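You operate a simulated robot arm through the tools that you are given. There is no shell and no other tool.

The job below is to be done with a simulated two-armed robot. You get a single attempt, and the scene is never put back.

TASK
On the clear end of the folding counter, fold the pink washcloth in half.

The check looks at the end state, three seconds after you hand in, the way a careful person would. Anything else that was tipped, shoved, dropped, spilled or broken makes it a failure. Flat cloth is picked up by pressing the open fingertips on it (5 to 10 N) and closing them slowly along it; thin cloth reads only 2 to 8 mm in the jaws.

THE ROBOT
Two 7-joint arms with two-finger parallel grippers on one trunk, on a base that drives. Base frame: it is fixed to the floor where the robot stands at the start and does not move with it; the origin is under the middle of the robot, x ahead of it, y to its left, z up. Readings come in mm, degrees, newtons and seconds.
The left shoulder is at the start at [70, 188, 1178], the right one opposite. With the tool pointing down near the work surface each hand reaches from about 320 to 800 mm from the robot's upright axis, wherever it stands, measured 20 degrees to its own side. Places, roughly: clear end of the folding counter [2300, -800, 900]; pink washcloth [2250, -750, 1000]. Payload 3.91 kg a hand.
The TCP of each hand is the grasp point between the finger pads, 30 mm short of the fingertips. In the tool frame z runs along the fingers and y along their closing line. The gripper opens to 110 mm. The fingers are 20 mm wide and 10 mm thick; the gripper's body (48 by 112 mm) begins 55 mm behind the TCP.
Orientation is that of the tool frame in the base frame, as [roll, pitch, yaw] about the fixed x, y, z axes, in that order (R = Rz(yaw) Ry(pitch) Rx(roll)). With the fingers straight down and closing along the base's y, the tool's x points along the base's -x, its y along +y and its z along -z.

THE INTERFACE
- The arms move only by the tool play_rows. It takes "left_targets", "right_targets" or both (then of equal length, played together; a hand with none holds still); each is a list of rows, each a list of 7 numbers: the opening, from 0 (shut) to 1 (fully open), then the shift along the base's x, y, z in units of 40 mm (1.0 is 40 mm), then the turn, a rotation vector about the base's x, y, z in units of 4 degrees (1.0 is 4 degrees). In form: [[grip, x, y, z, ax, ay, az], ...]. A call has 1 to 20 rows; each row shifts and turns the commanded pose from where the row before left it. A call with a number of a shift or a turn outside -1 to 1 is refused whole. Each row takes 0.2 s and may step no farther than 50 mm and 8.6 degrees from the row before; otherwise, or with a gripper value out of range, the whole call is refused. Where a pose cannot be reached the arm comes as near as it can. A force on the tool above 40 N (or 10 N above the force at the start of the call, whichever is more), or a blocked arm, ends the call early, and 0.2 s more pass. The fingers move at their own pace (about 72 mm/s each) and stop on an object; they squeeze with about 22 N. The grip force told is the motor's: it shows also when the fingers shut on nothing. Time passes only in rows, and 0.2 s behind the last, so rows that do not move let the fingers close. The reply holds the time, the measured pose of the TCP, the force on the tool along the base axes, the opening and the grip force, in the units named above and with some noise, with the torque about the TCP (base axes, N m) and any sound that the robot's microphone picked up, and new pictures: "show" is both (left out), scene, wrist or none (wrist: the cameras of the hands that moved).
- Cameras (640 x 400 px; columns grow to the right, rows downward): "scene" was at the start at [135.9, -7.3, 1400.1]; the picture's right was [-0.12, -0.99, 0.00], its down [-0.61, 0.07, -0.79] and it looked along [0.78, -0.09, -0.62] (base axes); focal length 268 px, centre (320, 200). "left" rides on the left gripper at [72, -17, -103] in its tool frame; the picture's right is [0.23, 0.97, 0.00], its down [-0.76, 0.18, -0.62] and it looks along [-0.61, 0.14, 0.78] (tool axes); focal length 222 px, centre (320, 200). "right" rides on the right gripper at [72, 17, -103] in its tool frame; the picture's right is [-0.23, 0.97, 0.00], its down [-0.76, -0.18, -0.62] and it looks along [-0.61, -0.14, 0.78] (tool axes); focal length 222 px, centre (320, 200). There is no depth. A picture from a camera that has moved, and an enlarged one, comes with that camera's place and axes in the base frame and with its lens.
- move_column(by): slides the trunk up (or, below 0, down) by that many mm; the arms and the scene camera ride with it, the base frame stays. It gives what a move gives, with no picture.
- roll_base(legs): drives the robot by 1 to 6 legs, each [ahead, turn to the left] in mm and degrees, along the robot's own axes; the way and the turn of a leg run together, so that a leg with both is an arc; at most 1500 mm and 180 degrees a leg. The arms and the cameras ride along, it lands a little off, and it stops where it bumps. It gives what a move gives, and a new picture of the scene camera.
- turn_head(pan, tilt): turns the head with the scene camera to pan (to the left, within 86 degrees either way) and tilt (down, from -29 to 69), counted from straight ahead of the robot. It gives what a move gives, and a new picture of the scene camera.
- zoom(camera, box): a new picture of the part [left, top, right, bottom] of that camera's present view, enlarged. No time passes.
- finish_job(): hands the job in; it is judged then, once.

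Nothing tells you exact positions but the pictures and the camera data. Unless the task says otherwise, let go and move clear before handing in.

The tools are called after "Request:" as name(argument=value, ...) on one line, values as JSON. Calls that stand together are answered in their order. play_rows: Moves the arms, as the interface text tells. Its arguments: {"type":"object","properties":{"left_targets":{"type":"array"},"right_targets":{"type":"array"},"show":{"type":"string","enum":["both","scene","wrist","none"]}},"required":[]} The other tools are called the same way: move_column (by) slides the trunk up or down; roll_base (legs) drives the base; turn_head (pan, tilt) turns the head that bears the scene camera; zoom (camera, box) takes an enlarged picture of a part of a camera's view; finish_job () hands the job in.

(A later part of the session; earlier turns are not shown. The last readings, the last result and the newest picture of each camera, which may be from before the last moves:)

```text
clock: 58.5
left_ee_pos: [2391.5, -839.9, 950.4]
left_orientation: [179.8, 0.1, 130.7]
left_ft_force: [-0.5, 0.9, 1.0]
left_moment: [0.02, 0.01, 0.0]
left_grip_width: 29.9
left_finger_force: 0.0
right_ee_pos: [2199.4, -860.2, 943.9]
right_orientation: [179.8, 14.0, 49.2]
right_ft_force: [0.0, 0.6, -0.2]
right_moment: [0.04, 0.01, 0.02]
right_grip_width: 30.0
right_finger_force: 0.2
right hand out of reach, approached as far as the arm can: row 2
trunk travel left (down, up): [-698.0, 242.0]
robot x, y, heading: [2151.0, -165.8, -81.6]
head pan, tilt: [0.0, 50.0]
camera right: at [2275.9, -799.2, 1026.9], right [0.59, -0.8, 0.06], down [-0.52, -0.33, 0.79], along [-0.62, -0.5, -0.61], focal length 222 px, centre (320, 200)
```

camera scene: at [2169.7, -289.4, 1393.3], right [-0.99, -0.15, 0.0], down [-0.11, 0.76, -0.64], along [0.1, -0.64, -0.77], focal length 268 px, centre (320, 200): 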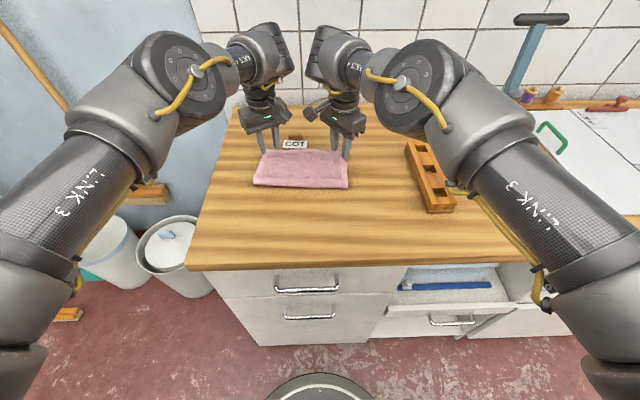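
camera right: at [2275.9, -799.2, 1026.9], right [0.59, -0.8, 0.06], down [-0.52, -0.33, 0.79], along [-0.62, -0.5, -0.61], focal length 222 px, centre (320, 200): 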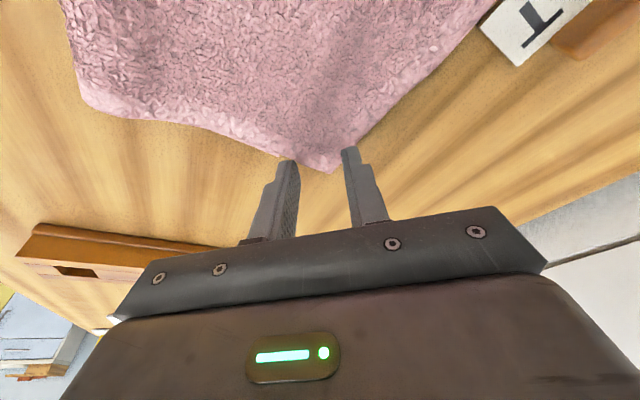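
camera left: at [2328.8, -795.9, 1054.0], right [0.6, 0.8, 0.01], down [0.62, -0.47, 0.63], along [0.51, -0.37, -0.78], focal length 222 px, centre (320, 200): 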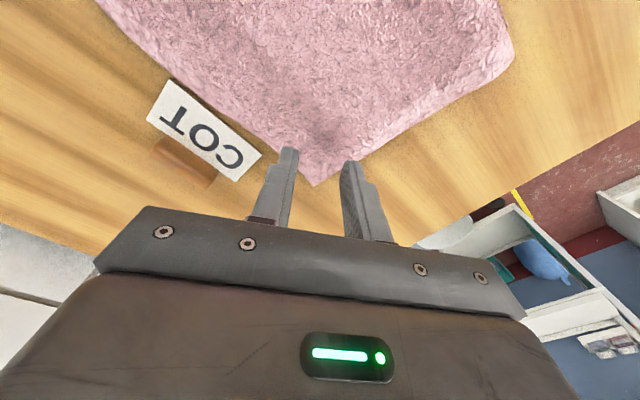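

Request:
play_rows(left_targets=[[0.27, 0, -0.05, -0.12, 0, 0, 0], [0.27, 0, 0, -0.12, 0, 0, 0], [0.27, 0, 0, -0.1, 0, 0, 0], [0.27, 0, 0, -0.05, 0, 0, 0], [0.27, 0, 0, 0, 0, 0, 0]], right_targets=[[0.27, 0.07, 0.03, -0.05, 0, 0, 0], [0.27, 0.06, 0.03, -0.05, 0, 0, 0], [0.27, 0, 0, -0.05, 0, 0, 0], [0.27, 0, 0, -0.03, 0, 0, 0], [0.27, 0, 0, 0, 0, 0, 0]], show="wrist")

```text
clock: 59.7
left_ee_pos: [2398.5, -840.5, 939.8]
left_orientation: [-179.9, 0.4, 131.4]
left_ft_force: [0.4, 0.5, -0.6]
left_moment: [0.01, 0.02, -0.01]
left_grip_width: 29.6
left_finger_force: 0.1
left hand out of reach, approached as far as the arm can: row 1
right_ee_pos: [2204.5, -854.1, 934.8]
right_orientation: [-180.0, 13.9, 49.3]
right_ft_force: [-3.7, -2.8, 14.4]
right_moment: [0.04, 0.19, 0.09]
right_grip_width: 29.5
right_finger_force: 0.1
trunk travel left (down, up): [-698.0, 242.0]
robot x, y, heading: [2152.4, -168.4, -81.6]
head pan, tilt: [0.0, 50.0]
camera right: at [2280.7, -793.6, 1018.4], right [0.59, -0.8, 0.05], down [-0.52, -0.33, 0.79], along [-0.62, -0.5, -0.61], focal length 222 px, centre (320, 200)
camera left: at [2338.0, -798.2, 1043.4], right [0.58, 0.81, 0.0], down [0.63, -0.45, 0.63], along [0.51, -0.37, -0.78], focal length 222 px, centre (320, 200)
```

right: 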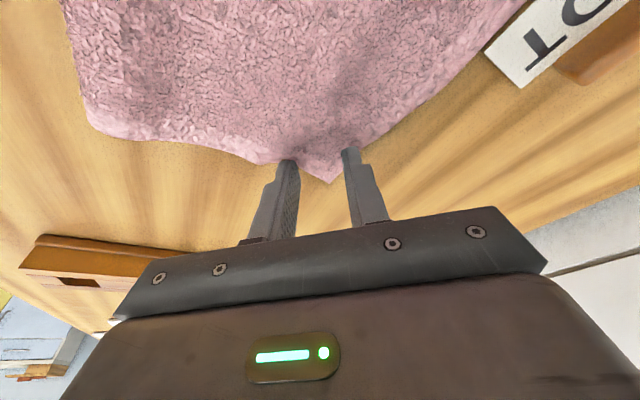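
left: 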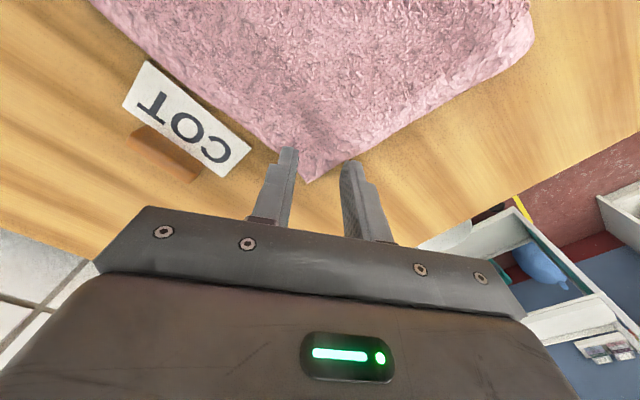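

Request:
play_rows(left_targets=[[0.27, -0.15, 0, 0.05, -0.75, -0.66, 0], [0.27, -0.14, -0.1, 0, -0.75, -0.66, 0], [0.27, 0, 0, 0, 0, 0, 0]], right_targets=[[0.27, 0, 0, 0.03, 0, 0, 0], [0.27, 0, 0, 0.01, 0, 0, 0], [0.27, 0, 0, 0, 0, 0, 0]], show="wrist")

```text
clock: 60.7
left_ee_pos: [2409.5, -844.4, 933.1]
left_orientation: [179.1, 8.1, 133.2]
left_ft_force: [-1.6, 2.3, 8.0]
left_moment: [0.05, 0.15, -0.07]
left_grip_width: 29.4
left_finger_force: 0.2
right_ee_pos: [2202.2, -863.8, 947.3]
right_orientation: [178.8, 14.4, 48.1]
right_ft_force: [0.1, -0.2, -0.8]
right_moment: [0.02, 0.02, -0.02]
right_grip_width: 29.8
right_finger_force: 0.2
trunk travel left (down, up): [-698.0, 242.0]
robot x, y, heading: [2151.6, -165.7, -81.3]
head pan, tilt: [0.0, 50.0]
stopped in row 3 (left hand): the arm was blocked; the commanded pose is now the measured one
camera right: at [2277.1, -802.3, 1030.8], right [0.58, -0.81, 0.08], down [-0.53, -0.31, 0.79], along [-0.62, -0.5, -0.61], focal length 222 px, centre (320, 200)
camera left: at [2337.1, -794.5, 1026.0], right [0.55, 0.83, -0.02], down [0.58, -0.37, 0.73], along [0.6, -0.41, -0.69], focal length 222 px, centre (320, 200)
```

right: 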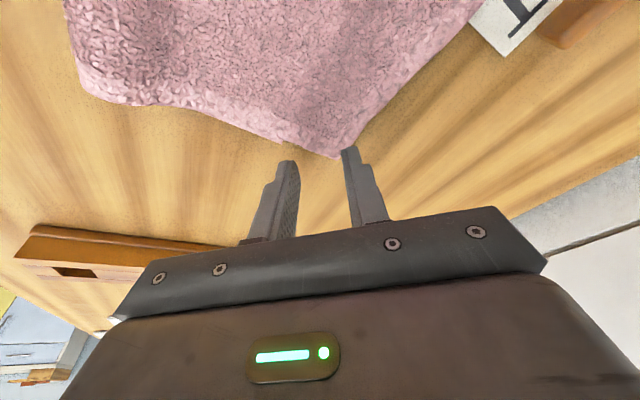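
left: 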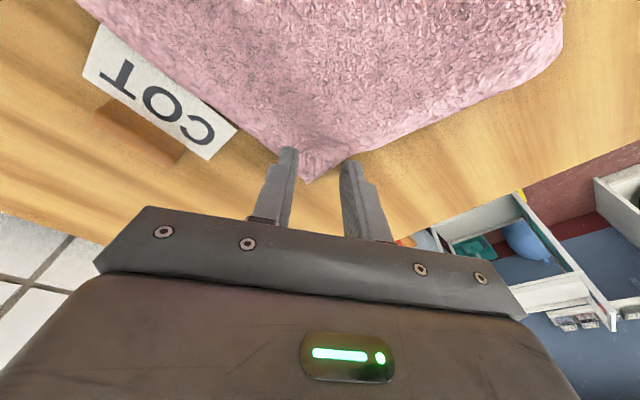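

The two wrists are bumping into each other in this pose. I'll do one corner at a time instead: lift both clear and take the left hand well out of the way first.

Request:
play_rows(left_targets=[[0.27, 0.05, 0, 0.3, 0, 0, 0], [0.27, 0.1, 0, 0.6, 0, 0, 0], [0.27, 0.3, 0.2, 0.8, 0.5, 0.44, 0], [0.27, 0.5, 0.4, 0.8, 0.5, 0.44, 0], [0.27, 0.6, 0.6, 0.6, 0.5, 0.44, 0], [0.27, 0.6, 0.6, 0.6, 0, 0, 0], [0.27, 0.6, 0.6, 0.3, 0, 0, 0]], right_targets=[[0.27, 0, 0, 0.2, 0, 0, 0], [0.27, 0, 0, 0.3, 0, 0, 0], [0.27, 0, 0, 0, 0, 0, 0], [0.27, 0, 0, 0, 0, 0, 0], [0.27, 0, 0, 0, 0, 0, 0], [0.27, 0, 0, 0, 0, 0, 0], [0.27, 0, 0, 0, 0, 0, 0]])

Request:
zoom(camera="scene", box=[220, 120, 380, 220])

```text
clock: 62.3
left_ee_pos: [2522.1, -745.2, 1095.0]
left_orientation: [179.0, 0.2, 133.1]
left_ft_force: [0.2, 0.3, 0.1]
left_moment: [0.01, 0.03, 0.01]
left_grip_width: 29.8
left_finger_force: 0.1
right_ee_pos: [2201.7, -862.3, 967.0]
right_orientation: [179.0, 14.6, 48.4]
right_ft_force: [-0.9, -0.1, -0.2]
right_moment: [-0.02, -0.01, 0.01]
right_grip_width: 29.7
right_finger_force: 0.1
trunk travel left (down, up): [-698.0, 242.0]
robot x, y, heading: [2149.8, -168.1, -81.6]
head pan, tilt: [0.0, 50.0]
camera scene: at [2172.8, -287.9, 1393.3], right [-0.99, -0.15, 0.0], down [-0.12, 0.76, -0.64], along [0.09, -0.64, -0.77], focal length 268 px, centre (320, 200)
camera right: at [2279.2, -800.8, 1051.0], right [0.58, -0.81, 0.07], down [-0.53, -0.31, 0.79], along [-0.62, -0.5, -0.61], focal length 222 px, centre (320, 200)
camera left: at [2458.4, -707.1, 1197.7], right [0.56, 0.83, 0.02], down [0.64, -0.44, 0.63], along [0.53, -0.34, -0.78], focal length 222 px, centre (320, 200)
```

scene: 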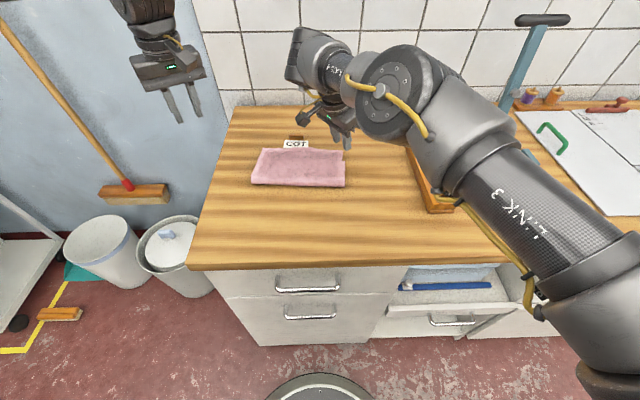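
right: 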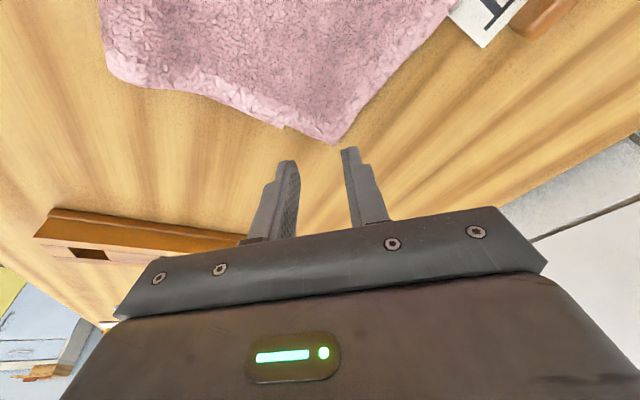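
left: 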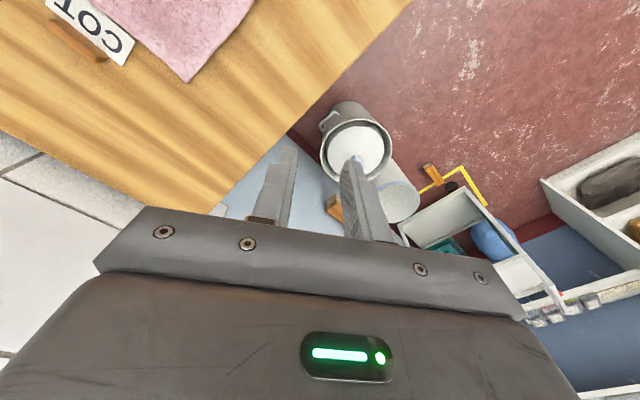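

```text
4.00 times, centred on (300, 170) of scene
camera zoom: at [2172.8, -287.9, 1393.3], right [-0.99, -0.15, 0.0], down [-0.12, 0.76, -0.64], along [0.09, -0.64, -0.77], focal length 1074 px, centre (400, 320)
```

zoom: 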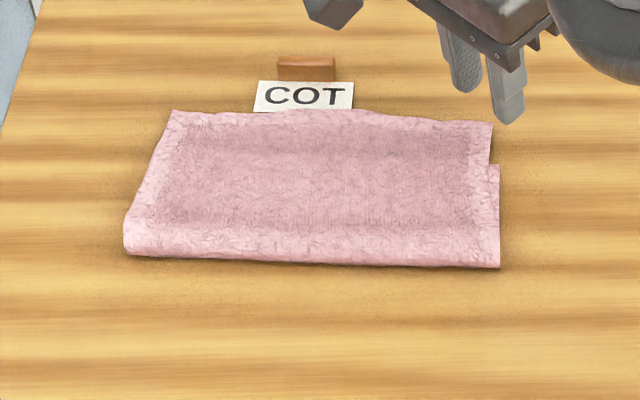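

The label and tray are undisturbed; the top right corner is now near (2196,-887). With the left hand clear, I'll straighten the right hand and position it over that corner.

Request:
play_rows(right_targets=[[0.27, 0.1, -0.02, 0, 0.62, -0.55, 0], [0.27, 0.1, -0.03, 0, 0.62, -0.55, 0], [0.27, 0.1, -0.03, -0.25, 0.62, -0.55, 0], [0.27, 0, 0, -0.3, 0, 0, 0], [0.27, 0, 0, 0, 0, 0, 0]], show="wrist")

```text
clock: 63.5
left_ee_pos: [2520.1, -747.5, 1093.6]
left_orientation: [178.8, 0.1, 133.2]
left_ft_force: [-0.2, -0.3, 0.3]
left_moment: [-0.02, -0.01, -0.02]
left_grip_width: 29.8
left_finger_force: 0.0
right_ee_pos: [2212.6, -848.5, 941.9]
right_orientation: [179.1, 4.6, 48.3]
right_ft_force: [-0.3, -0.4, 0.9]
right_moment: [0.02, -0.02, 0.01]
right_grip_width: 29.9
right_finger_force: 0.0
right hand out of reach, approached as far as the arm can: row 1, 2
trunk travel left (down, up): [-698.0, 242.0]
robot x, y, heading: [2152.5, -166.4, -81.4]
head pan, tilt: [0.0, 50.0]
camera right: at [2279.5, -799.6, 1040.9], right [0.58, -0.82, 0.03], down [-0.61, -0.41, 0.68], along [-0.54, -0.41, -0.73], focal length 222 px, centre (320, 200)
```

right: 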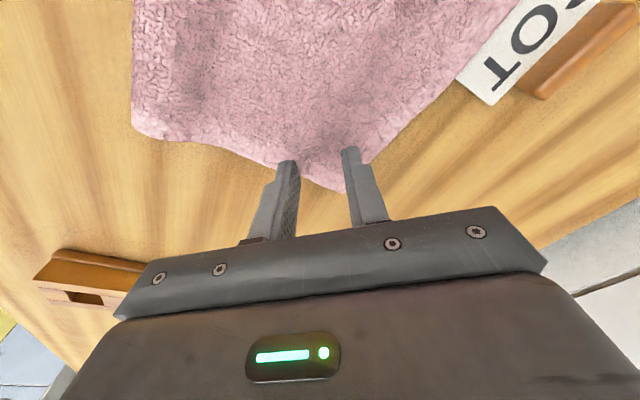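

The right arm truly is at its reach limit here. Turning the base left brings its shoulder closer, so I'll raise the hand, turn 20°, and come back to this corner with the right arm alone.

Request:
play_rows(right_targets=[[0.27, 0, 0.1, 0.6, 0, 0, 0], [0.27, 0, 0.2, 0.9, 0, 0, 0], [0.27, 0, 0.4, 0.9, 0, 0, 0], [0.27, 0, 0.4, 0.8, 0.3, -0.27, 0], [0.27, 0, 0.5, 0.5, 0.3, -0.27, 0]], show="none")

Request:
roll_base(legs=[[-15, 0], [0, 20]])

Request:
turn_head(pan=-20, tilt=50)

```text
clock: 64.7
left_ee_pos: [2519.4, -747.1, 1094.5]
left_orientation: [178.8, 0.1, 133.1]
left_ft_force: [0.1, 0.3, 0.2]
left_moment: [0.02, 0.0, 0.01]
left_grip_width: 29.6
left_finger_force: 0.0
right_ee_pos: [2213.3, -785.0, 1090.8]
right_orientation: [178.9, 1.3, 48.4]
right_ft_force: [0.5, -1.1, 0.4]
right_moment: [-0.01, 0.0, -0.02]
right_grip_width: 29.6
right_finger_force: 0.2
trunk travel left (down, up): [-698.0, 242.0]
robot x, y, heading: [2153.9, -165.0, -81.4]
head pan, tilt: [0.0, 50.0]
```

```text
clock: 66.5
left_ee_pos: [2692.4, -573.1, 1094.4]
left_orientation: [178.8, 0.1, 153.0]
left_ft_force: [0.1, 0.0, -0.3]
left_moment: [-0.03, 0.0, -0.02]
left_grip_width: 29.8
left_finger_force: 0.0
right_ee_pos: [2419.0, -711.7, 1091.0]
right_orientation: [179.0, 1.2, 68.2]
right_ft_force: [0.3, -0.3, -0.5]
right_moment: [0.03, 0.02, -0.03]
right_grip_width: 29.8
right_finger_force: 0.1
trunk travel left (down, up): [-698.0, 242.0]
robot x, y, heading: [2147.9, -155.2, -61.4]
head pan, tilt: [0.0, 50.0]
camera scene: at [2209.5, -261.8, 1393.2], right [-0.88, -0.48, 0.0], down [-0.37, 0.67, -0.64], along [0.31, -0.56, -0.77], focal length 268 px, centre (320, 200)
```

scene: 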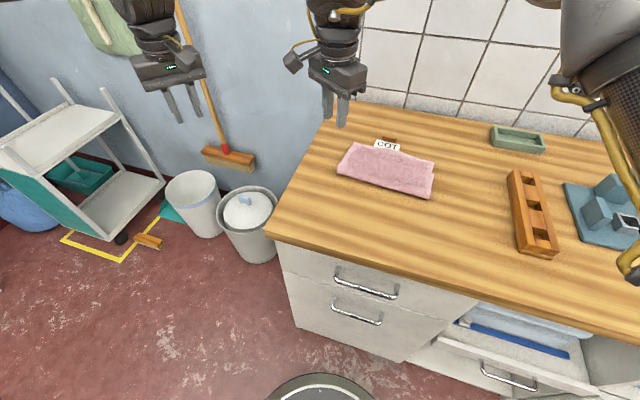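

```text
clock: 67.4
left_ee_pos: [2695.0, -573.4, 1094.3]
left_orientation: [178.9, 0.1, 153.0]
left_ft_force: [-0.4, 0.3, 0.1]
left_moment: [0.01, -0.01, 0.02]
left_grip_width: 29.7
left_finger_force: 0.0
right_ee_pos: [2419.8, -711.4, 1090.2]
right_orientation: [179.0, 1.4, 68.1]
right_ft_force: [0.3, -0.2, 0.3]
right_moment: [-0.03, -0.05, 0.02]
right_grip_width: 29.7
right_finger_force: 0.1
trunk travel left (down, up): [-698.0, 242.0]
robot x, y, heading: [2149.4, -153.3, -61.5]
head pan, tilt: [-20.0, 50.0]
camera scene: at [2185.2, -269.0, 1393.3], right [-0.99, -0.15, 0.0], down [-0.11, 0.76, -0.64], along [0.1, -0.64, -0.77], focal length 268 px, centre (320, 200)
```

scene: 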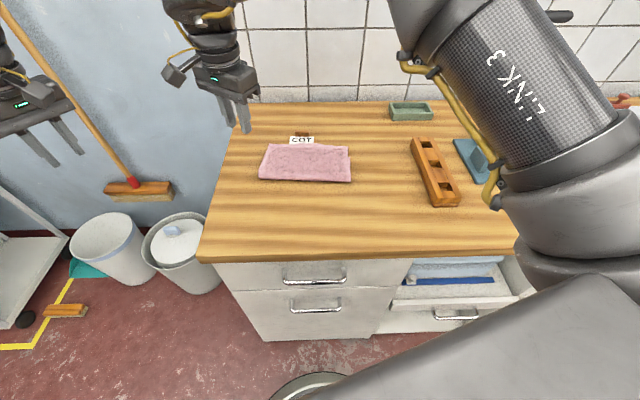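

Request:
zoom(camera="scene", box=[225, 110, 385, 210])

Request:
zoom(camera="right", box=[0, 0, 640, 400])

```text
4.00 times, centred on (305, 160) of scene
camera zoom: at [2185.2, -269.0, 1393.3], right [-0.99, -0.15, 0.0], down [-0.11, 0.76, -0.64], along [0.1, -0.64, -0.77], focal length 1074 px, centre (380, 360)
```

zoom: 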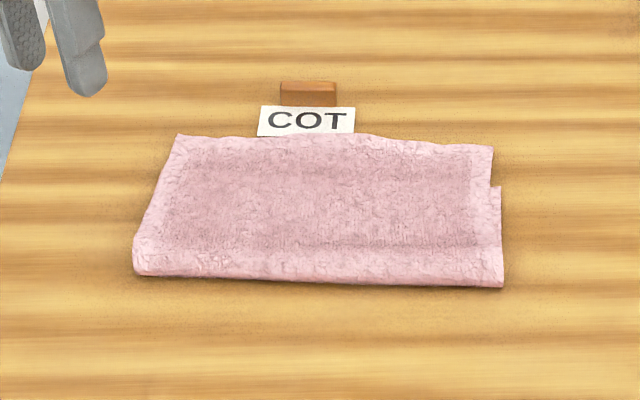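

```text
1.00 times, centred on (320, 200) of right (not enlarged: the box is as wide or as high as the picture)
camera zoom: at [2462.3, -649.1, 1194.2], right [0.82, -0.57, 0.02], down [-0.45, -0.62, 0.64], along [-0.35, -0.53, -0.77], focal length 222 px, centre (320, 200)
```

zoom: 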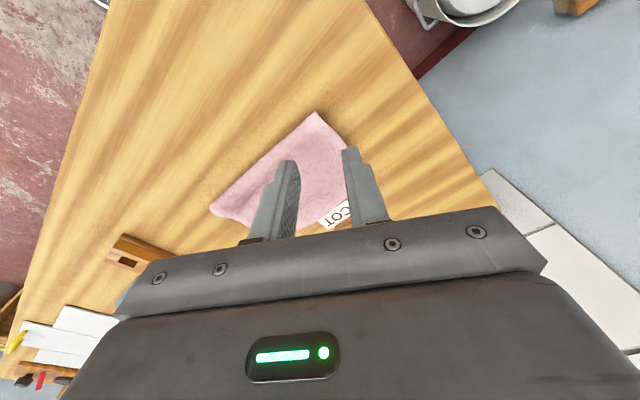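

The cloth is undisturbed with about 40 mm of top-layer overhang along the whole far edge. A simpler fix is to pinch only the top layer close to the fold and pull it about 38 mm toward me, so the fold rolls nearer. I'll bring the right hand over that spot.

Request:
play_rows(right_targets=[[0.27, -0.375, -0.19, -0.2, 0, 0, 0.84], [0.27, -0.375, -0.19, -0.3, 0, 0, 0.84], [0.27, -0.375, -0.19, -0.3, 0, 0, 0.84], [0.27, -0.375, -0.19, -0.3, 0, 0, 0.84], [0.27, -0.375, -0.19, -0.3, 0, 0, 0.84], [0.27, -0.375, -0.19, -0.3, 0, 0, 0.84], [0.27, -0.375, -0.19, -0.4, 0, 0, 0.84], [0.27, -0.375, -0.19, -0.4, 0, 0, 0.84], [0.27, 0, 0, 0, 0, 0, 0]])

Request:
zoom(camera="scene", box=[225, 110, 385, 210])

```text
clock: 69.4
left_ee_pos: [2694.0, -572.5, 1094.1]
left_orientation: [178.9, 0.1, 153.0]
left_ft_force: [-0.3, 0.0, 0.3]
left_moment: [-0.01, -0.01, -0.03]
left_grip_width: 29.5
left_finger_force: 0.0
right_ee_pos: [2299.2, -771.8, 990.7]
right_orientation: [179.0, 1.2, 95.1]
right_ft_force: [0.3, -0.7, -1.0]
right_moment: [0.02, 0.01, 0.04]
right_grip_width: 29.7
right_finger_force: 0.1
trunk travel left (down, up): [-698.0, 242.0]
robot x, y, heading: [2148.5, -152.4, -61.2]
head pan, tilt: [-20.0, 50.0]
camera scene: at [2185.3, -268.6, 1393.3], right [-0.99, -0.15, 0.0], down [-0.11, 0.76, -0.64], along [0.09, -0.64, -0.77], focal length 268 px, centre (320, 200)
camera right: at [2308.7, -697.2, 1094.1], right [0.99, -0.14, 0.02], down [-0.12, -0.76, 0.64], along [-0.07, -0.63, -0.77], focal length 222 px, centre (320, 200)
```

scene: 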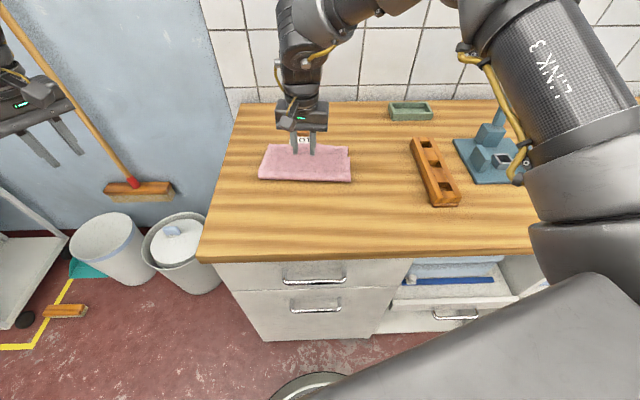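
right: 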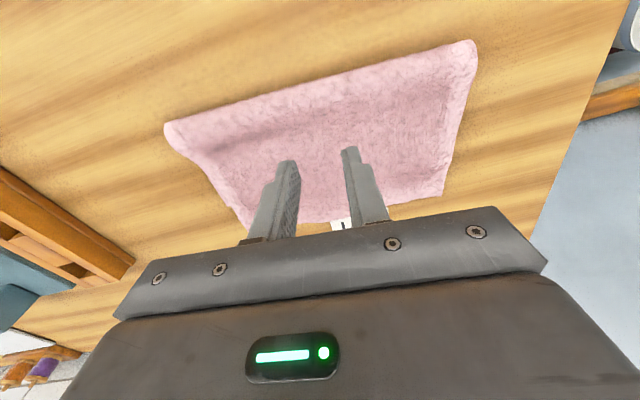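

```text
4.00 times, centred on (305, 160) of scene
camera zoom: at [2185.3, -268.6, 1393.3], right [-0.99, -0.15, 0.0], down [-0.11, 0.76, -0.64], along [0.09, -0.64, -0.77], focal length 1074 px, centre (380, 360)
```

zoom: 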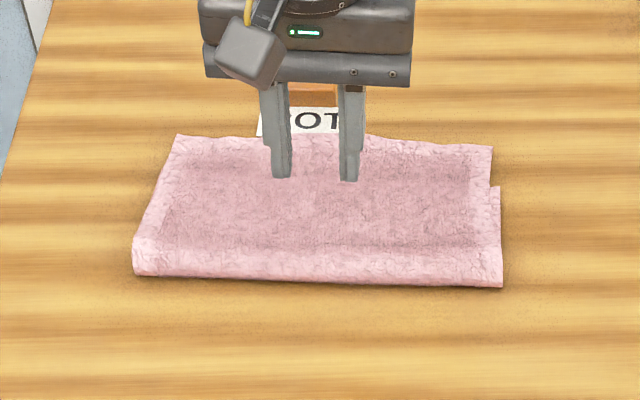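

Request:
play_rows(right_targets=[[0.27, 0, 0, -0.4, 0, 0, 0], [0.27, 0, 0, -0.4, 0, 0, 0], [0.27, 0, 0, -0.25, 0, 0, 0], [0.27, 0, 0, -0.06, 0, 0, 0], [0.27, 0, 0, -0.05, 0, 0, 0], [0.27, 0, 0, 0, 0, 0, 0]], show="wrist")

```text
clock: 70.8
left_ee_pos: [2693.7, -572.6, 1093.5]
left_orientation: [178.8, 0.1, 153.0]
left_ft_force: [0.1, 0.0, -0.4]
left_moment: [0.0, 0.0, -0.01]
left_grip_width: 29.8
left_finger_force: 0.0
right_ee_pos: [2299.4, -773.4, 944.3]
right_orientation: [179.0, 1.3, 95.1]
right_ft_force: [-0.4, 0.0, 0.7]
right_moment: [-0.01, 0.03, -0.03]
right_grip_width: 29.5
right_finger_force: 0.1
trunk travel left (down, up): [-698.0, 242.0]
robot x, y, heading: [2148.4, -150.6, -61.5]
head pan, tilt: [-20.0, 50.0]
camera right: at [2308.6, -698.2, 1047.5], right [0.99, -0.14, 0.02], down [-0.12, -0.76, 0.64], along [-0.07, -0.63, -0.77], focal length 222 px, centre (320, 200)
```

right: 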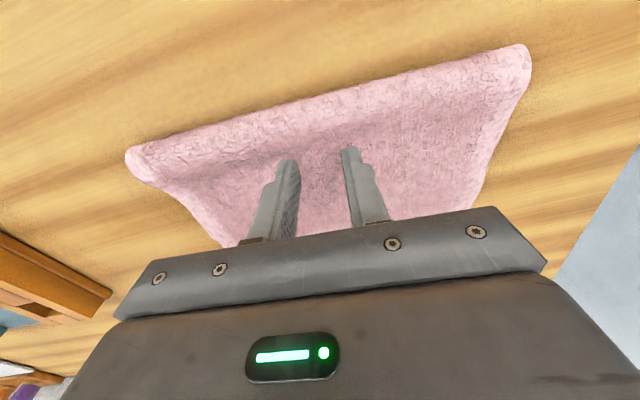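

Request:
play_rows(right_targets=[[0.27, 0, 0, -0.05, 0, 0, 0], [0.27, 0, 0, -0.05, 0, 0, 0], [0.27, 0, 0, 0, 0, 0, 0]], show="none")

```text
clock: 71.6
left_ee_pos: [2694.1, -572.7, 1093.9]
left_orientation: [178.8, 0.1, 153.0]
left_ft_force: [0.3, 0.0, 0.1]
left_moment: [0.03, 0.0, 0.02]
left_grip_width: 29.7
left_finger_force: 0.1
right_ee_pos: [2298.9, -773.3, 940.7]
right_orientation: [179.0, 1.3, 95.2]
right_ft_force: [-0.5, 0.4, 0.0]
right_moment: [-0.01, 0.03, -0.01]
right_grip_width: 29.5
right_finger_force: 0.2
trunk travel left (down, up): [-698.0, 242.0]
robot x, y, heading: [2147.4, -152.7, -61.5]
head pan, tilt: [-20.0, 50.0]
```

Request:
play_rows(right_targets=[[0.27, 0, 0, -0.05, 0, 0, 0], [0.27, 0, 0, 0, 0, 0, 0]], show="none")

```text
clock: 72.2
left_ee_pos: [2694.2, -572.2, 1093.8]
left_orientation: [178.8, 0.1, 153.0]
left_ft_force: [0.1, -0.3, -0.3]
left_moment: [0.02, 0.01, -0.02]
left_grip_width: 29.5
left_finger_force: 0.0
right_ee_pos: [2299.9, -773.8, 937.9]
right_orientation: [179.0, 1.3, 95.1]
right_ft_force: [-0.1, 0.1, 1.7]
right_moment: [-0.02, 0.0, 0.01]
right_grip_width: 29.6
right_finger_force: 0.0
trunk travel left (down, up): [-698.0, 242.0]
robot x, y, heading: [2150.6, -151.5, -61.6]
head pan, tilt: [-20.0, 50.0]
```

Light contact now. I'll add a touch more pressure and close slowly, to gather only the top layer.

Request:
play_rows(right_targets=[[0.27, 0, 0, -0.02, 0, 0, 0], [0.25, 0, 0, 0, 0, 0, 0], [0.23, 0, 0, 0, 0, 0, 0], [0.21, 0, 0, 0, 0, 0, 0], [0.19, 0, 0, 0, 0, 0, 0], [0.17, 0, 0, 0, 0, 0, 0], [0.15, 0, 0, 0, 0, 0, 0], [0.13, 0, 0, 0, 0, 0, 0], [0.11, 0, 0, 0, 0, 0, 0], [0.09, 0, 0, 0, 0, 0, 0], [0.07, 0, 0, 0, 0, 0, 0], [0.05, 0, 0, 0, 0, 0, 0], [0.03, 0, 0, 0, 0, 0, 0], [0.01, 0, 0, 0, 0, 0, 0], [0, 0, 0, 0, 0, 0, 0], [0, 0, 0, 0, 0, 0, 0]])

Request:
zoom(camera="scene", box=[225, 110, 385, 210])

```text
clock: 75.6
left_ee_pos: [2693.2, -572.6, 1094.4]
left_orientation: [178.8, 0.0, 152.9]
left_ft_force: [0.0, 1.0, -0.3]
left_moment: [-0.03, 0.01, 0.01]
left_grip_width: 29.7
left_finger_force: 0.0
right_ee_pos: [2299.0, -773.0, 938.4]
right_orientation: [178.9, 1.3, 95.2]
right_ft_force: [-0.8, -0.2, 2.8]
right_moment: [0.03, 0.01, -0.02]
right_grip_width: 3.8
right_finger_force: 22.6
trunk travel left (down, up): [-698.0, 242.0]
robot x, y, heading: [2151.0, -149.5, -61.3]
head pan, tilt: [-20.0, 50.0]
camera scene: at [2184.7, -269.0, 1393.3], right [-0.99, -0.15, 0.0], down [-0.11, 0.76, -0.64], along [0.1, -0.64, -0.77], focal length 268 px, centre (320, 200)
camera right: at [2308.3, -698.2, 1041.2], right [0.99, -0.14, 0.02], down [-0.12, -0.76, 0.64], along [-0.07, -0.63, -0.77], focal length 222 px, centre (320, 200)
```

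scene: 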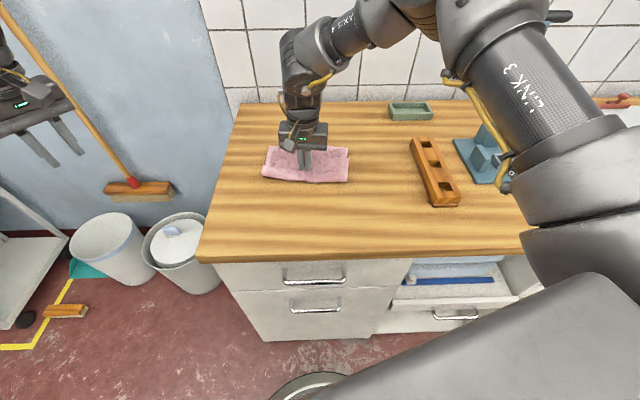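
right: 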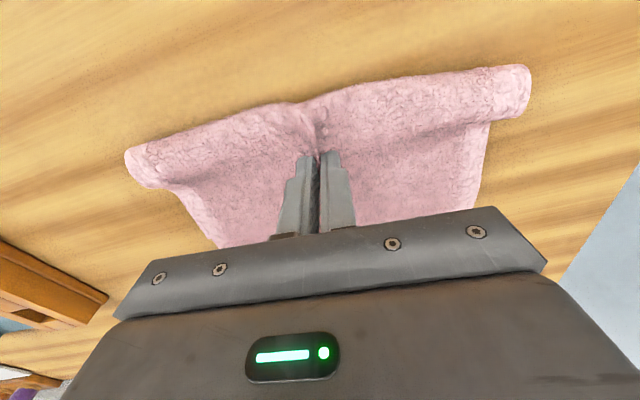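

```text
4.00 times, centred on (305, 160) of scene
camera zoom: at [2184.7, -269.0, 1393.3], right [-0.99, -0.15, 0.0], down [-0.11, 0.76, -0.64], along [0.1, -0.64, -0.77], focal length 1074 px, centre (380, 360)
```

zoom: 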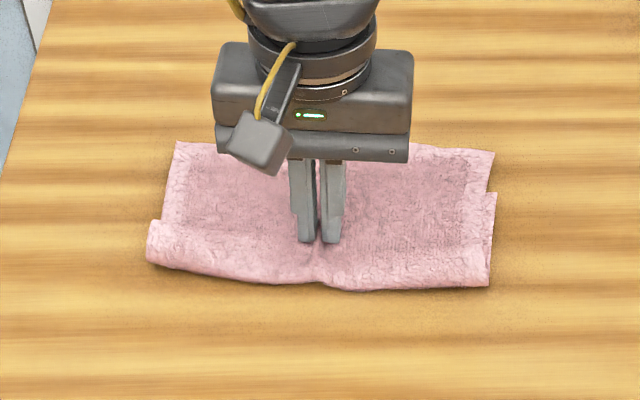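

It reads 3.8 mm, so just the top layer. I'll lift a few millimetres and pull it slowly toward me.

Request:
play_rows(right_targets=[[0, 0, 0, 0.1, 0, 0, 0], [0, -0.01, 0.1, 0.05, 0, 0, 0], [0, -0.01, 0.12, 0, 0, 0, 0], [0, -0.01, 0.12, 0, 0, 0, 0], [0, -0.01, 0.12, 0, 0, 0, 0], [0, -0.01, 0.12, 0, 0, 0, 0], [0, -0.01, 0.12, 0, 0, 0, 0], [0, -0.01, 0.12, 0, 0, 0, 0], [0, 0, 0, 0, 0, 0, 0]])

Request:
zoom(camera="scene", box=[225, 110, 385, 210])

```text
clock: 77.6
left_ee_pos: [2693.3, -573.0, 1095.5]
left_orientation: [178.8, 0.1, 153.0]
left_ft_force: [0.6, 0.7, 0.8]
left_moment: [-0.01, -0.01, -0.03]
left_grip_width: 29.7
left_finger_force: 0.0
right_ee_pos: [2296.4, -740.7, 944.8]
right_orientation: [179.0, 1.3, 95.0]
right_ft_force: [-0.2, -0.7, 0.1]
right_moment: [-0.02, 0.02, -0.01]
right_grip_width: 3.6
right_finger_force: 21.5
trunk travel left (down, up): [-698.0, 242.0]
robot x, y, heading: [2151.5, -153.4, -61.3]
head pan, tilt: [-20.0, 50.0]
camera scene: at [2184.9, -269.4, 1393.2], right [-0.99, -0.15, 0.0], down [-0.11, 0.76, -0.64], along [0.1, -0.64, -0.77], focal length 268 px, centre (320, 200)
camera right: at [2305.6, -665.4, 1047.0], right [0.99, -0.14, 0.02], down [-0.12, -0.76, 0.64], along [-0.07, -0.63, -0.77], focal length 222 px, centre (320, 200)
```

scene: 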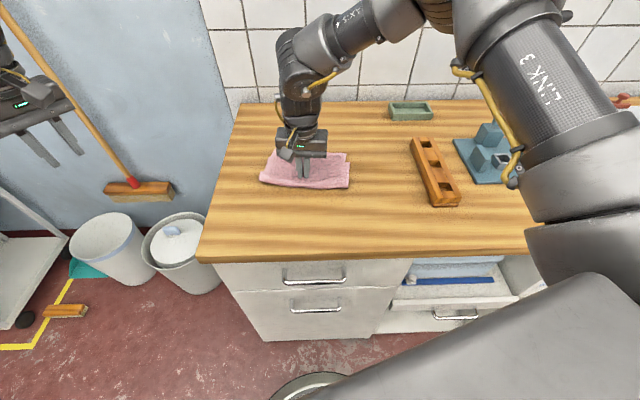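
right: 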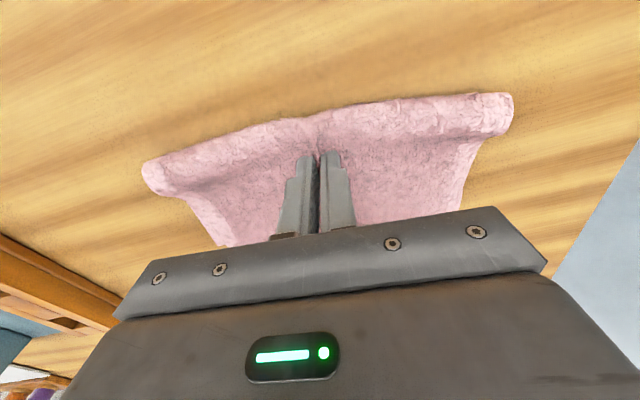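

```text
4.00 times, centred on (305, 160) of scene
camera zoom: at [2184.9, -269.4, 1393.2], right [-0.99, -0.15, 0.0], down [-0.11, 0.76, -0.64], along [0.1, -0.64, -0.77], focal length 1074 px, centre (380, 360)
```

zoom: 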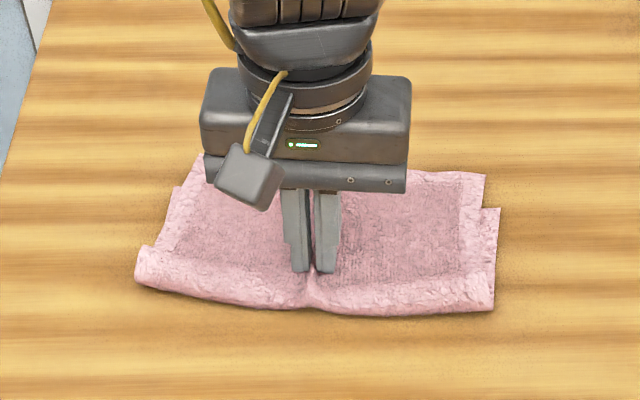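

Only about 10 mm of relative shift was gained: the lower layer slides along too. That is useful, though: I'll pull the whole cloth a bit nearer and toward my centreline, away from the label, where both arms can then reach the far corners easily.

Request:
play_rows(right_targets=[[0, -0.1, 0.11, 0, 0, 0, 0], [0, -0.1, 0.11, 0, 0, 0, 0], [0, -0.1, 0.11, 0, 0, 0, 0], [0, -0.1, 0.11, 0, 0, 0, 0], [0, -0.1, 0.11, 0, 0, 0, 0], [0, -0.1, 0.11, 0, 0, 0, 0], [0, -0.1, 0.11, 0, 0, 0, 0], [0, -0.1, 0.11, 0, 0, 0, 0], [0, -0.1, 0.11, 0, 0, 0, 0], [0, -0.1, 0.11, 0, 0, 0, 0], [0, -0.1, 0.11, 0, 0, 0, 0], [0, -0.1, 0.11, 0, 0, 0, 0], [0, -0.1, 0.11, 0, 0, 0, 0], [0, 0, 0, 0, 0, 0, 0]])

Request:
zoom(camera="scene", box=[225, 120, 385, 220])

```text
clock: 80.6
left_ee_pos: [2694.7, -572.2, 1094.7]
left_orientation: [178.7, 0.1, 153.0]
left_ft_force: [-0.4, -0.9, 0.5]
left_moment: [0.0, 0.01, 0.01]
left_grip_width: 29.7
left_finger_force: 0.1
right_ee_pos: [2244.8, -683.6, 942.2]
right_orientation: [179.0, 1.2, 95.0]
right_ft_force: [0.1, 0.5, 0.2]
right_moment: [-0.01, 0.01, 0.04]
right_grip_width: 3.8
right_finger_force: 22.2
trunk travel left (down, up): [-698.0, 242.0]
robot x, y, heading: [2148.8, -152.1, -61.4]
head pan, tilt: [-20.0, 50.0]
camera scene: at [2185.0, -269.3, 1393.2], right [-0.99, -0.15, 0.0], down [-0.11, 0.76, -0.64], along [0.1, -0.64, -0.77], focal length 268 px, centre (320, 200)
camera right: at [2253.8, -608.6, 1046.9], right [0.99, -0.14, 0.02], down [-0.12, -0.76, 0.64], along [-0.07, -0.63, -0.77], focal length 222 px, centre (320, 200)
```

scene: 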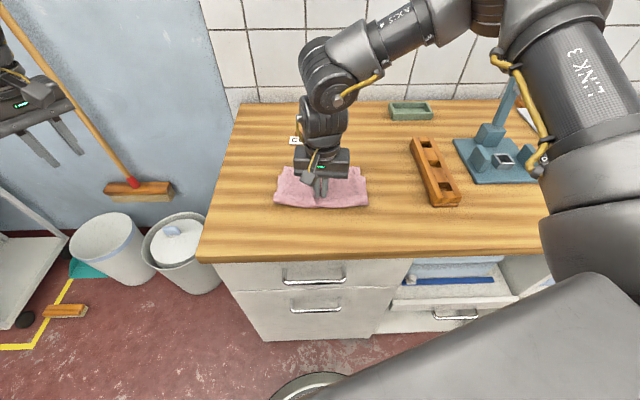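
right: 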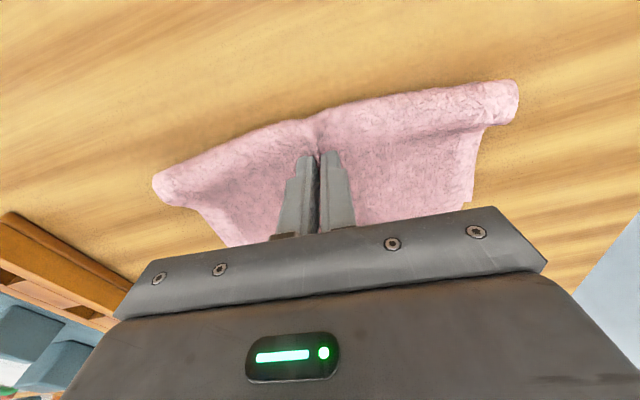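

```text
4.00 times, centred on (305, 170) of scene
camera zoom: at [2185.0, -269.3, 1393.2], right [-0.99, -0.15, 0.0], down [-0.11, 0.76, -0.64], along [0.1, -0.64, -0.77], focal length 1074 px, centre (380, 320)
```

zoom: 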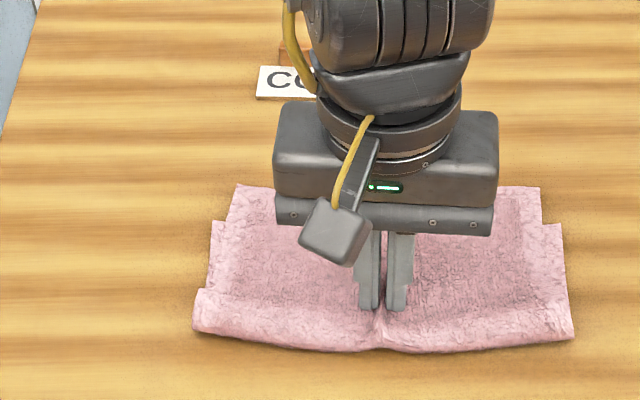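

The cloth slid free of the label. I'll set the pinch down and open slowly to spread it again, then lift off.

Request:
play_rows(right_targets=[[0, 0, 0, -0.06, 0, 0, 0], [0, 0, 0, -0.05, 0, 0, 0], [0.04, 0, 0, 0, 0, 0, 0], [0.06, 0, 0, 0, 0, 0, 0], [0.08, 0, 0, 0, 0, 0, 0], [0.1, 0, 0, 0, 0, 0, 0], [0.12, 0, 0, 0, 0, 0, 0], [0.14, 0, 0, 0, 0, 0, 0], [0.16, 0, 0, 0, 0, 0, 0], [0.18, 0, 0, 0, 0, 0, 0], [0.2, 0, 0, 0, 0, 0, 0], [0.22, 0, 0, 0, 0, 0, 0], [0.24, 0, 0, 0, 0, 0, 0], [0.26, 0, 0, 0, 0, 0, 0], [0.27, 0, 0, 0, 0, 0, 0], [0.27, 0, 0, 0.3, 0, 0, 0], [0.27, 0, 0, 0.6, 0, 0, 0], [0.27, 0, 0, 0.9, 0, 0, 0], [0.27, -0.5, 0, 0.8, 0, 0, 0], [0.27, -0.8, 0, 0.8, 0, 0, 0]])

Request:
zoom(camera="scene", box=[225, 120, 385, 220])

```text
clock: 84.8
left_ee_pos: [2690.1, -572.4, 1095.8]
left_orientation: [178.8, 0.2, 153.0]
left_ft_force: [-0.5, 0.8, 1.3]
left_moment: [0.0, 0.0, 0.02]
left_grip_width: 29.7
left_finger_force: 0.1
right_ee_pos: [2189.3, -682.8, 1075.6]
right_orientation: [178.9, 1.3, 95.1]
right_ft_force: [-0.3, 0.2, 0.6]
right_moment: [-0.01, 0.0, 0.01]
right_grip_width: 29.8
right_finger_force: 0.1
trunk travel left (down, up): [-698.0, 242.0]
robot x, y, heading: [2147.3, -154.0, -61.6]
head pan, tilt: [-20.0, 50.0]
camera scene: at [2182.0, -268.9, 1393.3], right [-0.99, -0.15, 0.0], down [-0.11, 0.76, -0.64], along [0.1, -0.64, -0.77], focal length 268 px, centre (320, 200)
camera right: at [2199.1, -607.1, 1179.0], right [0.99, -0.14, 0.02], down [-0.12, -0.76, 0.64], along [-0.07, -0.63, -0.77], focal length 222 px, centre (320, 200)
```

scene: 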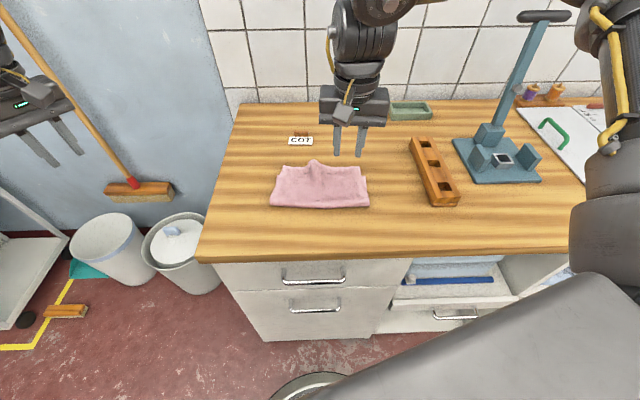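
right: 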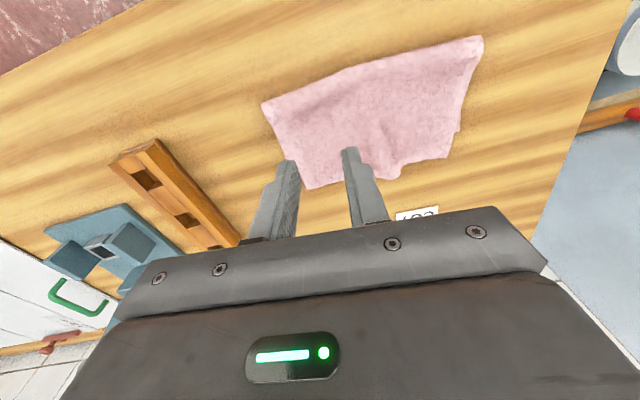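

```text
4.00 times, centred on (305, 170) of scene
camera zoom: at [2182.0, -268.9, 1393.3], right [-0.99, -0.15, 0.0], down [-0.11, 0.76, -0.64], along [0.1, -0.64, -0.77], focal length 1074 px, centre (380, 320)
```

zoom: 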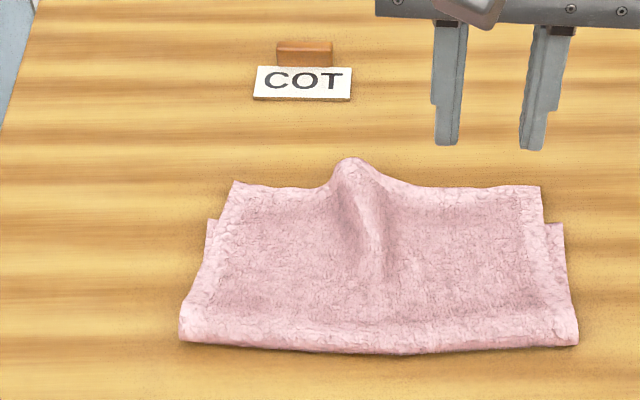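

The top layer now has a gather in the middle, which will pull out when both corners are held. I'll turn the base back to face the counter; both far corners are now well within reach of both arms.

Request:
roll_base(legs=[[0, -20]])

Request:
turn_head(pan=0, tilt=50)

Request:
zoom(camera="scene", box=[225, 120, 385, 220])

```text
clock: 86.3
left_ee_pos: [2516.6, -734.5, 1093.4]
left_orientation: [178.9, 0.2, 133.0]
left_ft_force: [-0.2, 0.3, -0.1]
left_moment: [0.01, 0.0, 0.0]
left_grip_width: 29.5
left_finger_force: 0.0
right_ee_pos: [2008.8, -665.3, 1075.9]
right_orientation: [179.0, 1.4, 74.9]
right_ft_force: [0.2, 0.2, -0.1]
right_moment: [0.01, 0.03, 0.0]
right_grip_width: 29.8
right_finger_force: 0.0
trunk travel left (down, up): [-698.0, 242.0]
robot x, y, heading: [2147.0, -151.5, -81.3]
head pan, tilt: [-20.0, 50.0]
camera scene: at [2142.3, -274.0, 1393.2], right [-0.98, 0.2, 0.0], down [0.15, 0.75, -0.64], along [-0.13, -0.63, -0.77], focal length 268 px, centre (320, 200)
```

scene: 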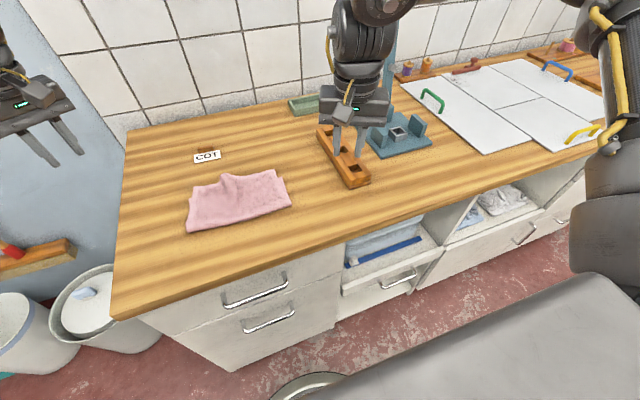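

```text
clock: 87.1
left_ee_pos: [2516.6, -733.4, 1094.4]
left_orientation: [178.8, 0.1, 133.0]
left_ft_force: [-1.0, 0.6, -0.2]
left_moment: [0.08, 0.0, -0.02]
left_grip_width: 29.7
left_finger_force: 0.0
right_ee_pos: [2008.6, -665.2, 1075.5]
right_orientation: [178.9, 1.3, 75.1]
right_ft_force: [-0.7, -0.6, -0.2]
right_moment: [-0.02, -0.01, -0.01]
right_grip_width: 29.5
right_finger_force: 0.0
trunk travel left (down, up): [-698.0, 242.0]
robot x, y, heading: [2155.1, -149.5, -81.5]
head pan, tilt: [0.0, 50.0]
camera scene: at [2167.7, -274.9, 1393.2], right [-0.99, -0.15, 0.0], down [-0.11, 0.76, -0.64], along [0.09, -0.64, -0.77], focal length 268 px, centre (320, 200)
```

scene: 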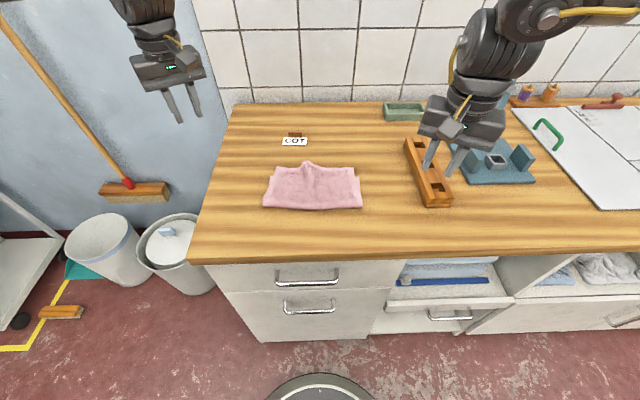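

```text
4.00 times, centred on (305, 170) of scene
camera zoom: at [2167.7, -274.9, 1393.2], right [-0.99, -0.15, 0.0], down [-0.11, 0.76, -0.64], along [0.09, -0.64, -0.77], focal length 1074 px, centre (380, 320)
```

zoom: 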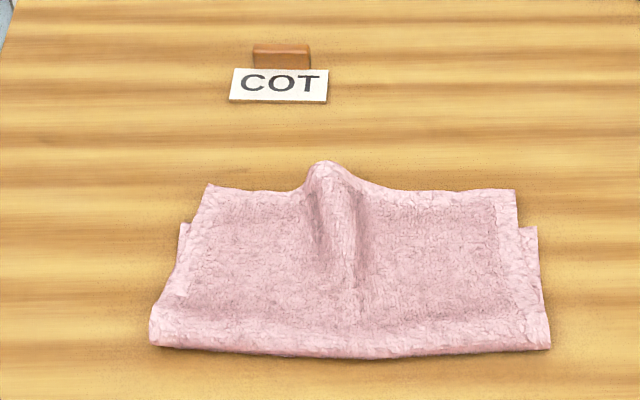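

Request:
play_rows(left_targets=[[0.27, -0.52, -0.122, -0.29, 0, 0, -0.917], [0.27, -0.52, -0.122, -0.29, 0, 0, -0.917], [0.27, -0.52, -0.122, -0.29, 0, 0, -0.917], [0.27, -0.52, -0.122, -0.29, 0, 0, -0.917], [0.27, -0.52, -0.122, -0.29, 0, 0, -0.917], [0.27, -0.52, -0.122, -0.29, 0, 0, -0.917], [0.27, -0.52, -0.122, -0.29, 0, 0, -0.917], [0.27, -0.52, -0.122, -0.29, 0, 0, -0.917], [0.27, -0.52, -0.122, -0.29, 0, 0, -0.917], [0.27, 0, 0, 0, 0, 0, 0]], right_targets=[[0.27, 0.48, -0.365, -0.236, 0, 0, 0.417], [0.27, 0.48, -0.365, -0.236, 0, 0, 0.417], [0.27, 0.48, -0.365, -0.236, 0, 0, 0.417], [0.27, 0.48, -0.365, -0.236, 0, 0, 0.417], [0.27, 0.48, -0.365, -0.236, 0, 0, 0.417], [0.27, 0.48, -0.365, -0.236, 0, 0, 0.417], [0.27, 0.48, -0.365, -0.236, 0, 0, 0.417], [0.27, 0.48, -0.365, -0.236, 0, 0, 0.417], [0.27, 0.48, -0.365, -0.236, 0, 0, 0.417], [0.27, 0, 0, 0, 0, 0, 0]])

Request:
zoom(camera="scene", box=[225, 120, 385, 220])

```text
clock: 89.3
left_ee_pos: [2330.2, -778.2, 990.1]
left_orientation: [178.8, 0.1, 100.0]
left_ft_force: [0.0, -0.1, 1.0]
left_moment: [0.01, -0.03, 0.02]
left_grip_width: 29.6
left_finger_force: 0.1
right_ee_pos: [2186.2, -776.4, 990.5]
right_orientation: [178.9, 1.3, 89.9]
right_ft_force: [-0.2, 0.0, -0.4]
right_moment: [0.01, 0.01, -0.05]
right_grip_width: 29.8
right_finger_force: 0.0
right hand out of reach, approached as far as the arm can: row 9
trunk travel left (down, up): [-698.0, 242.0]
robot x, y, heading: [2148.8, -153.0, -81.5]
head pan, tilt: [0.0, 50.0]
camera scene: at [2168.1, -274.6, 1393.3], right [-0.99, -0.15, 0.0], down [-0.11, 0.76, -0.64], along [0.09, -0.64, -0.77], focal length 268 px, centre (320, 200)
camera right: at [2201.5, -702.2, 1093.4], right [0.97, -0.23, 0.02], down [-0.19, -0.75, 0.64], along [-0.13, -0.63, -0.77], focal length 222 px, centre (320, 200)
camera left: at [2297.1, -710.8, 1093.0], right [0.92, 0.39, 0.02], down [0.29, -0.72, 0.63], along [0.26, -0.57, -0.78], focal length 222 px, centre (320, 200)
```

scene: 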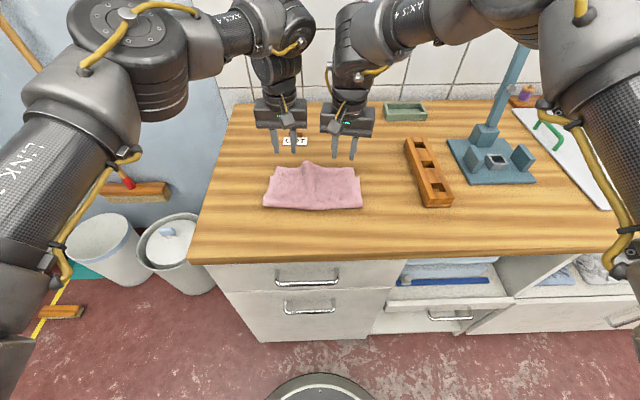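
right: 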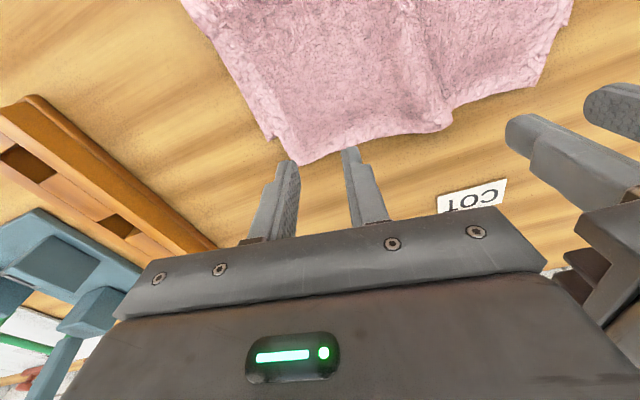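
left: 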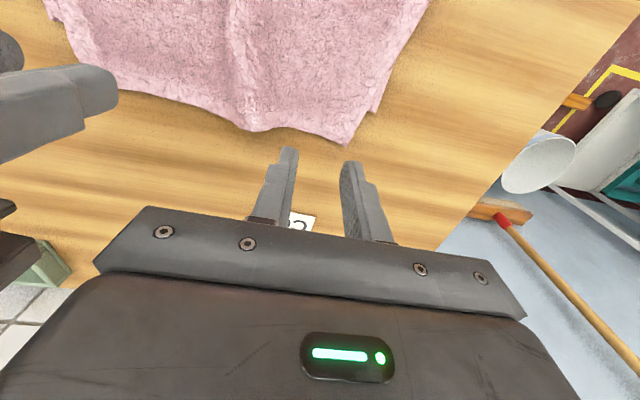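

```text
4.00 times, centred on (305, 170) of scene
camera zoom: at [2168.1, -274.6, 1393.3], right [-0.99, -0.15, 0.0], down [-0.11, 0.76, -0.64], along [0.09, -0.64, -0.77], focal length 1074 px, centre (380, 320)
```

zoom: 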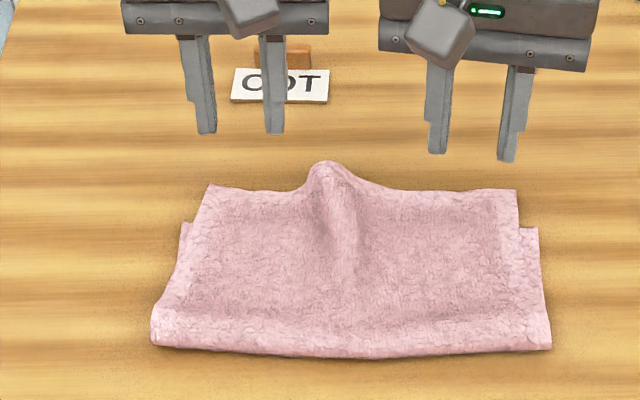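

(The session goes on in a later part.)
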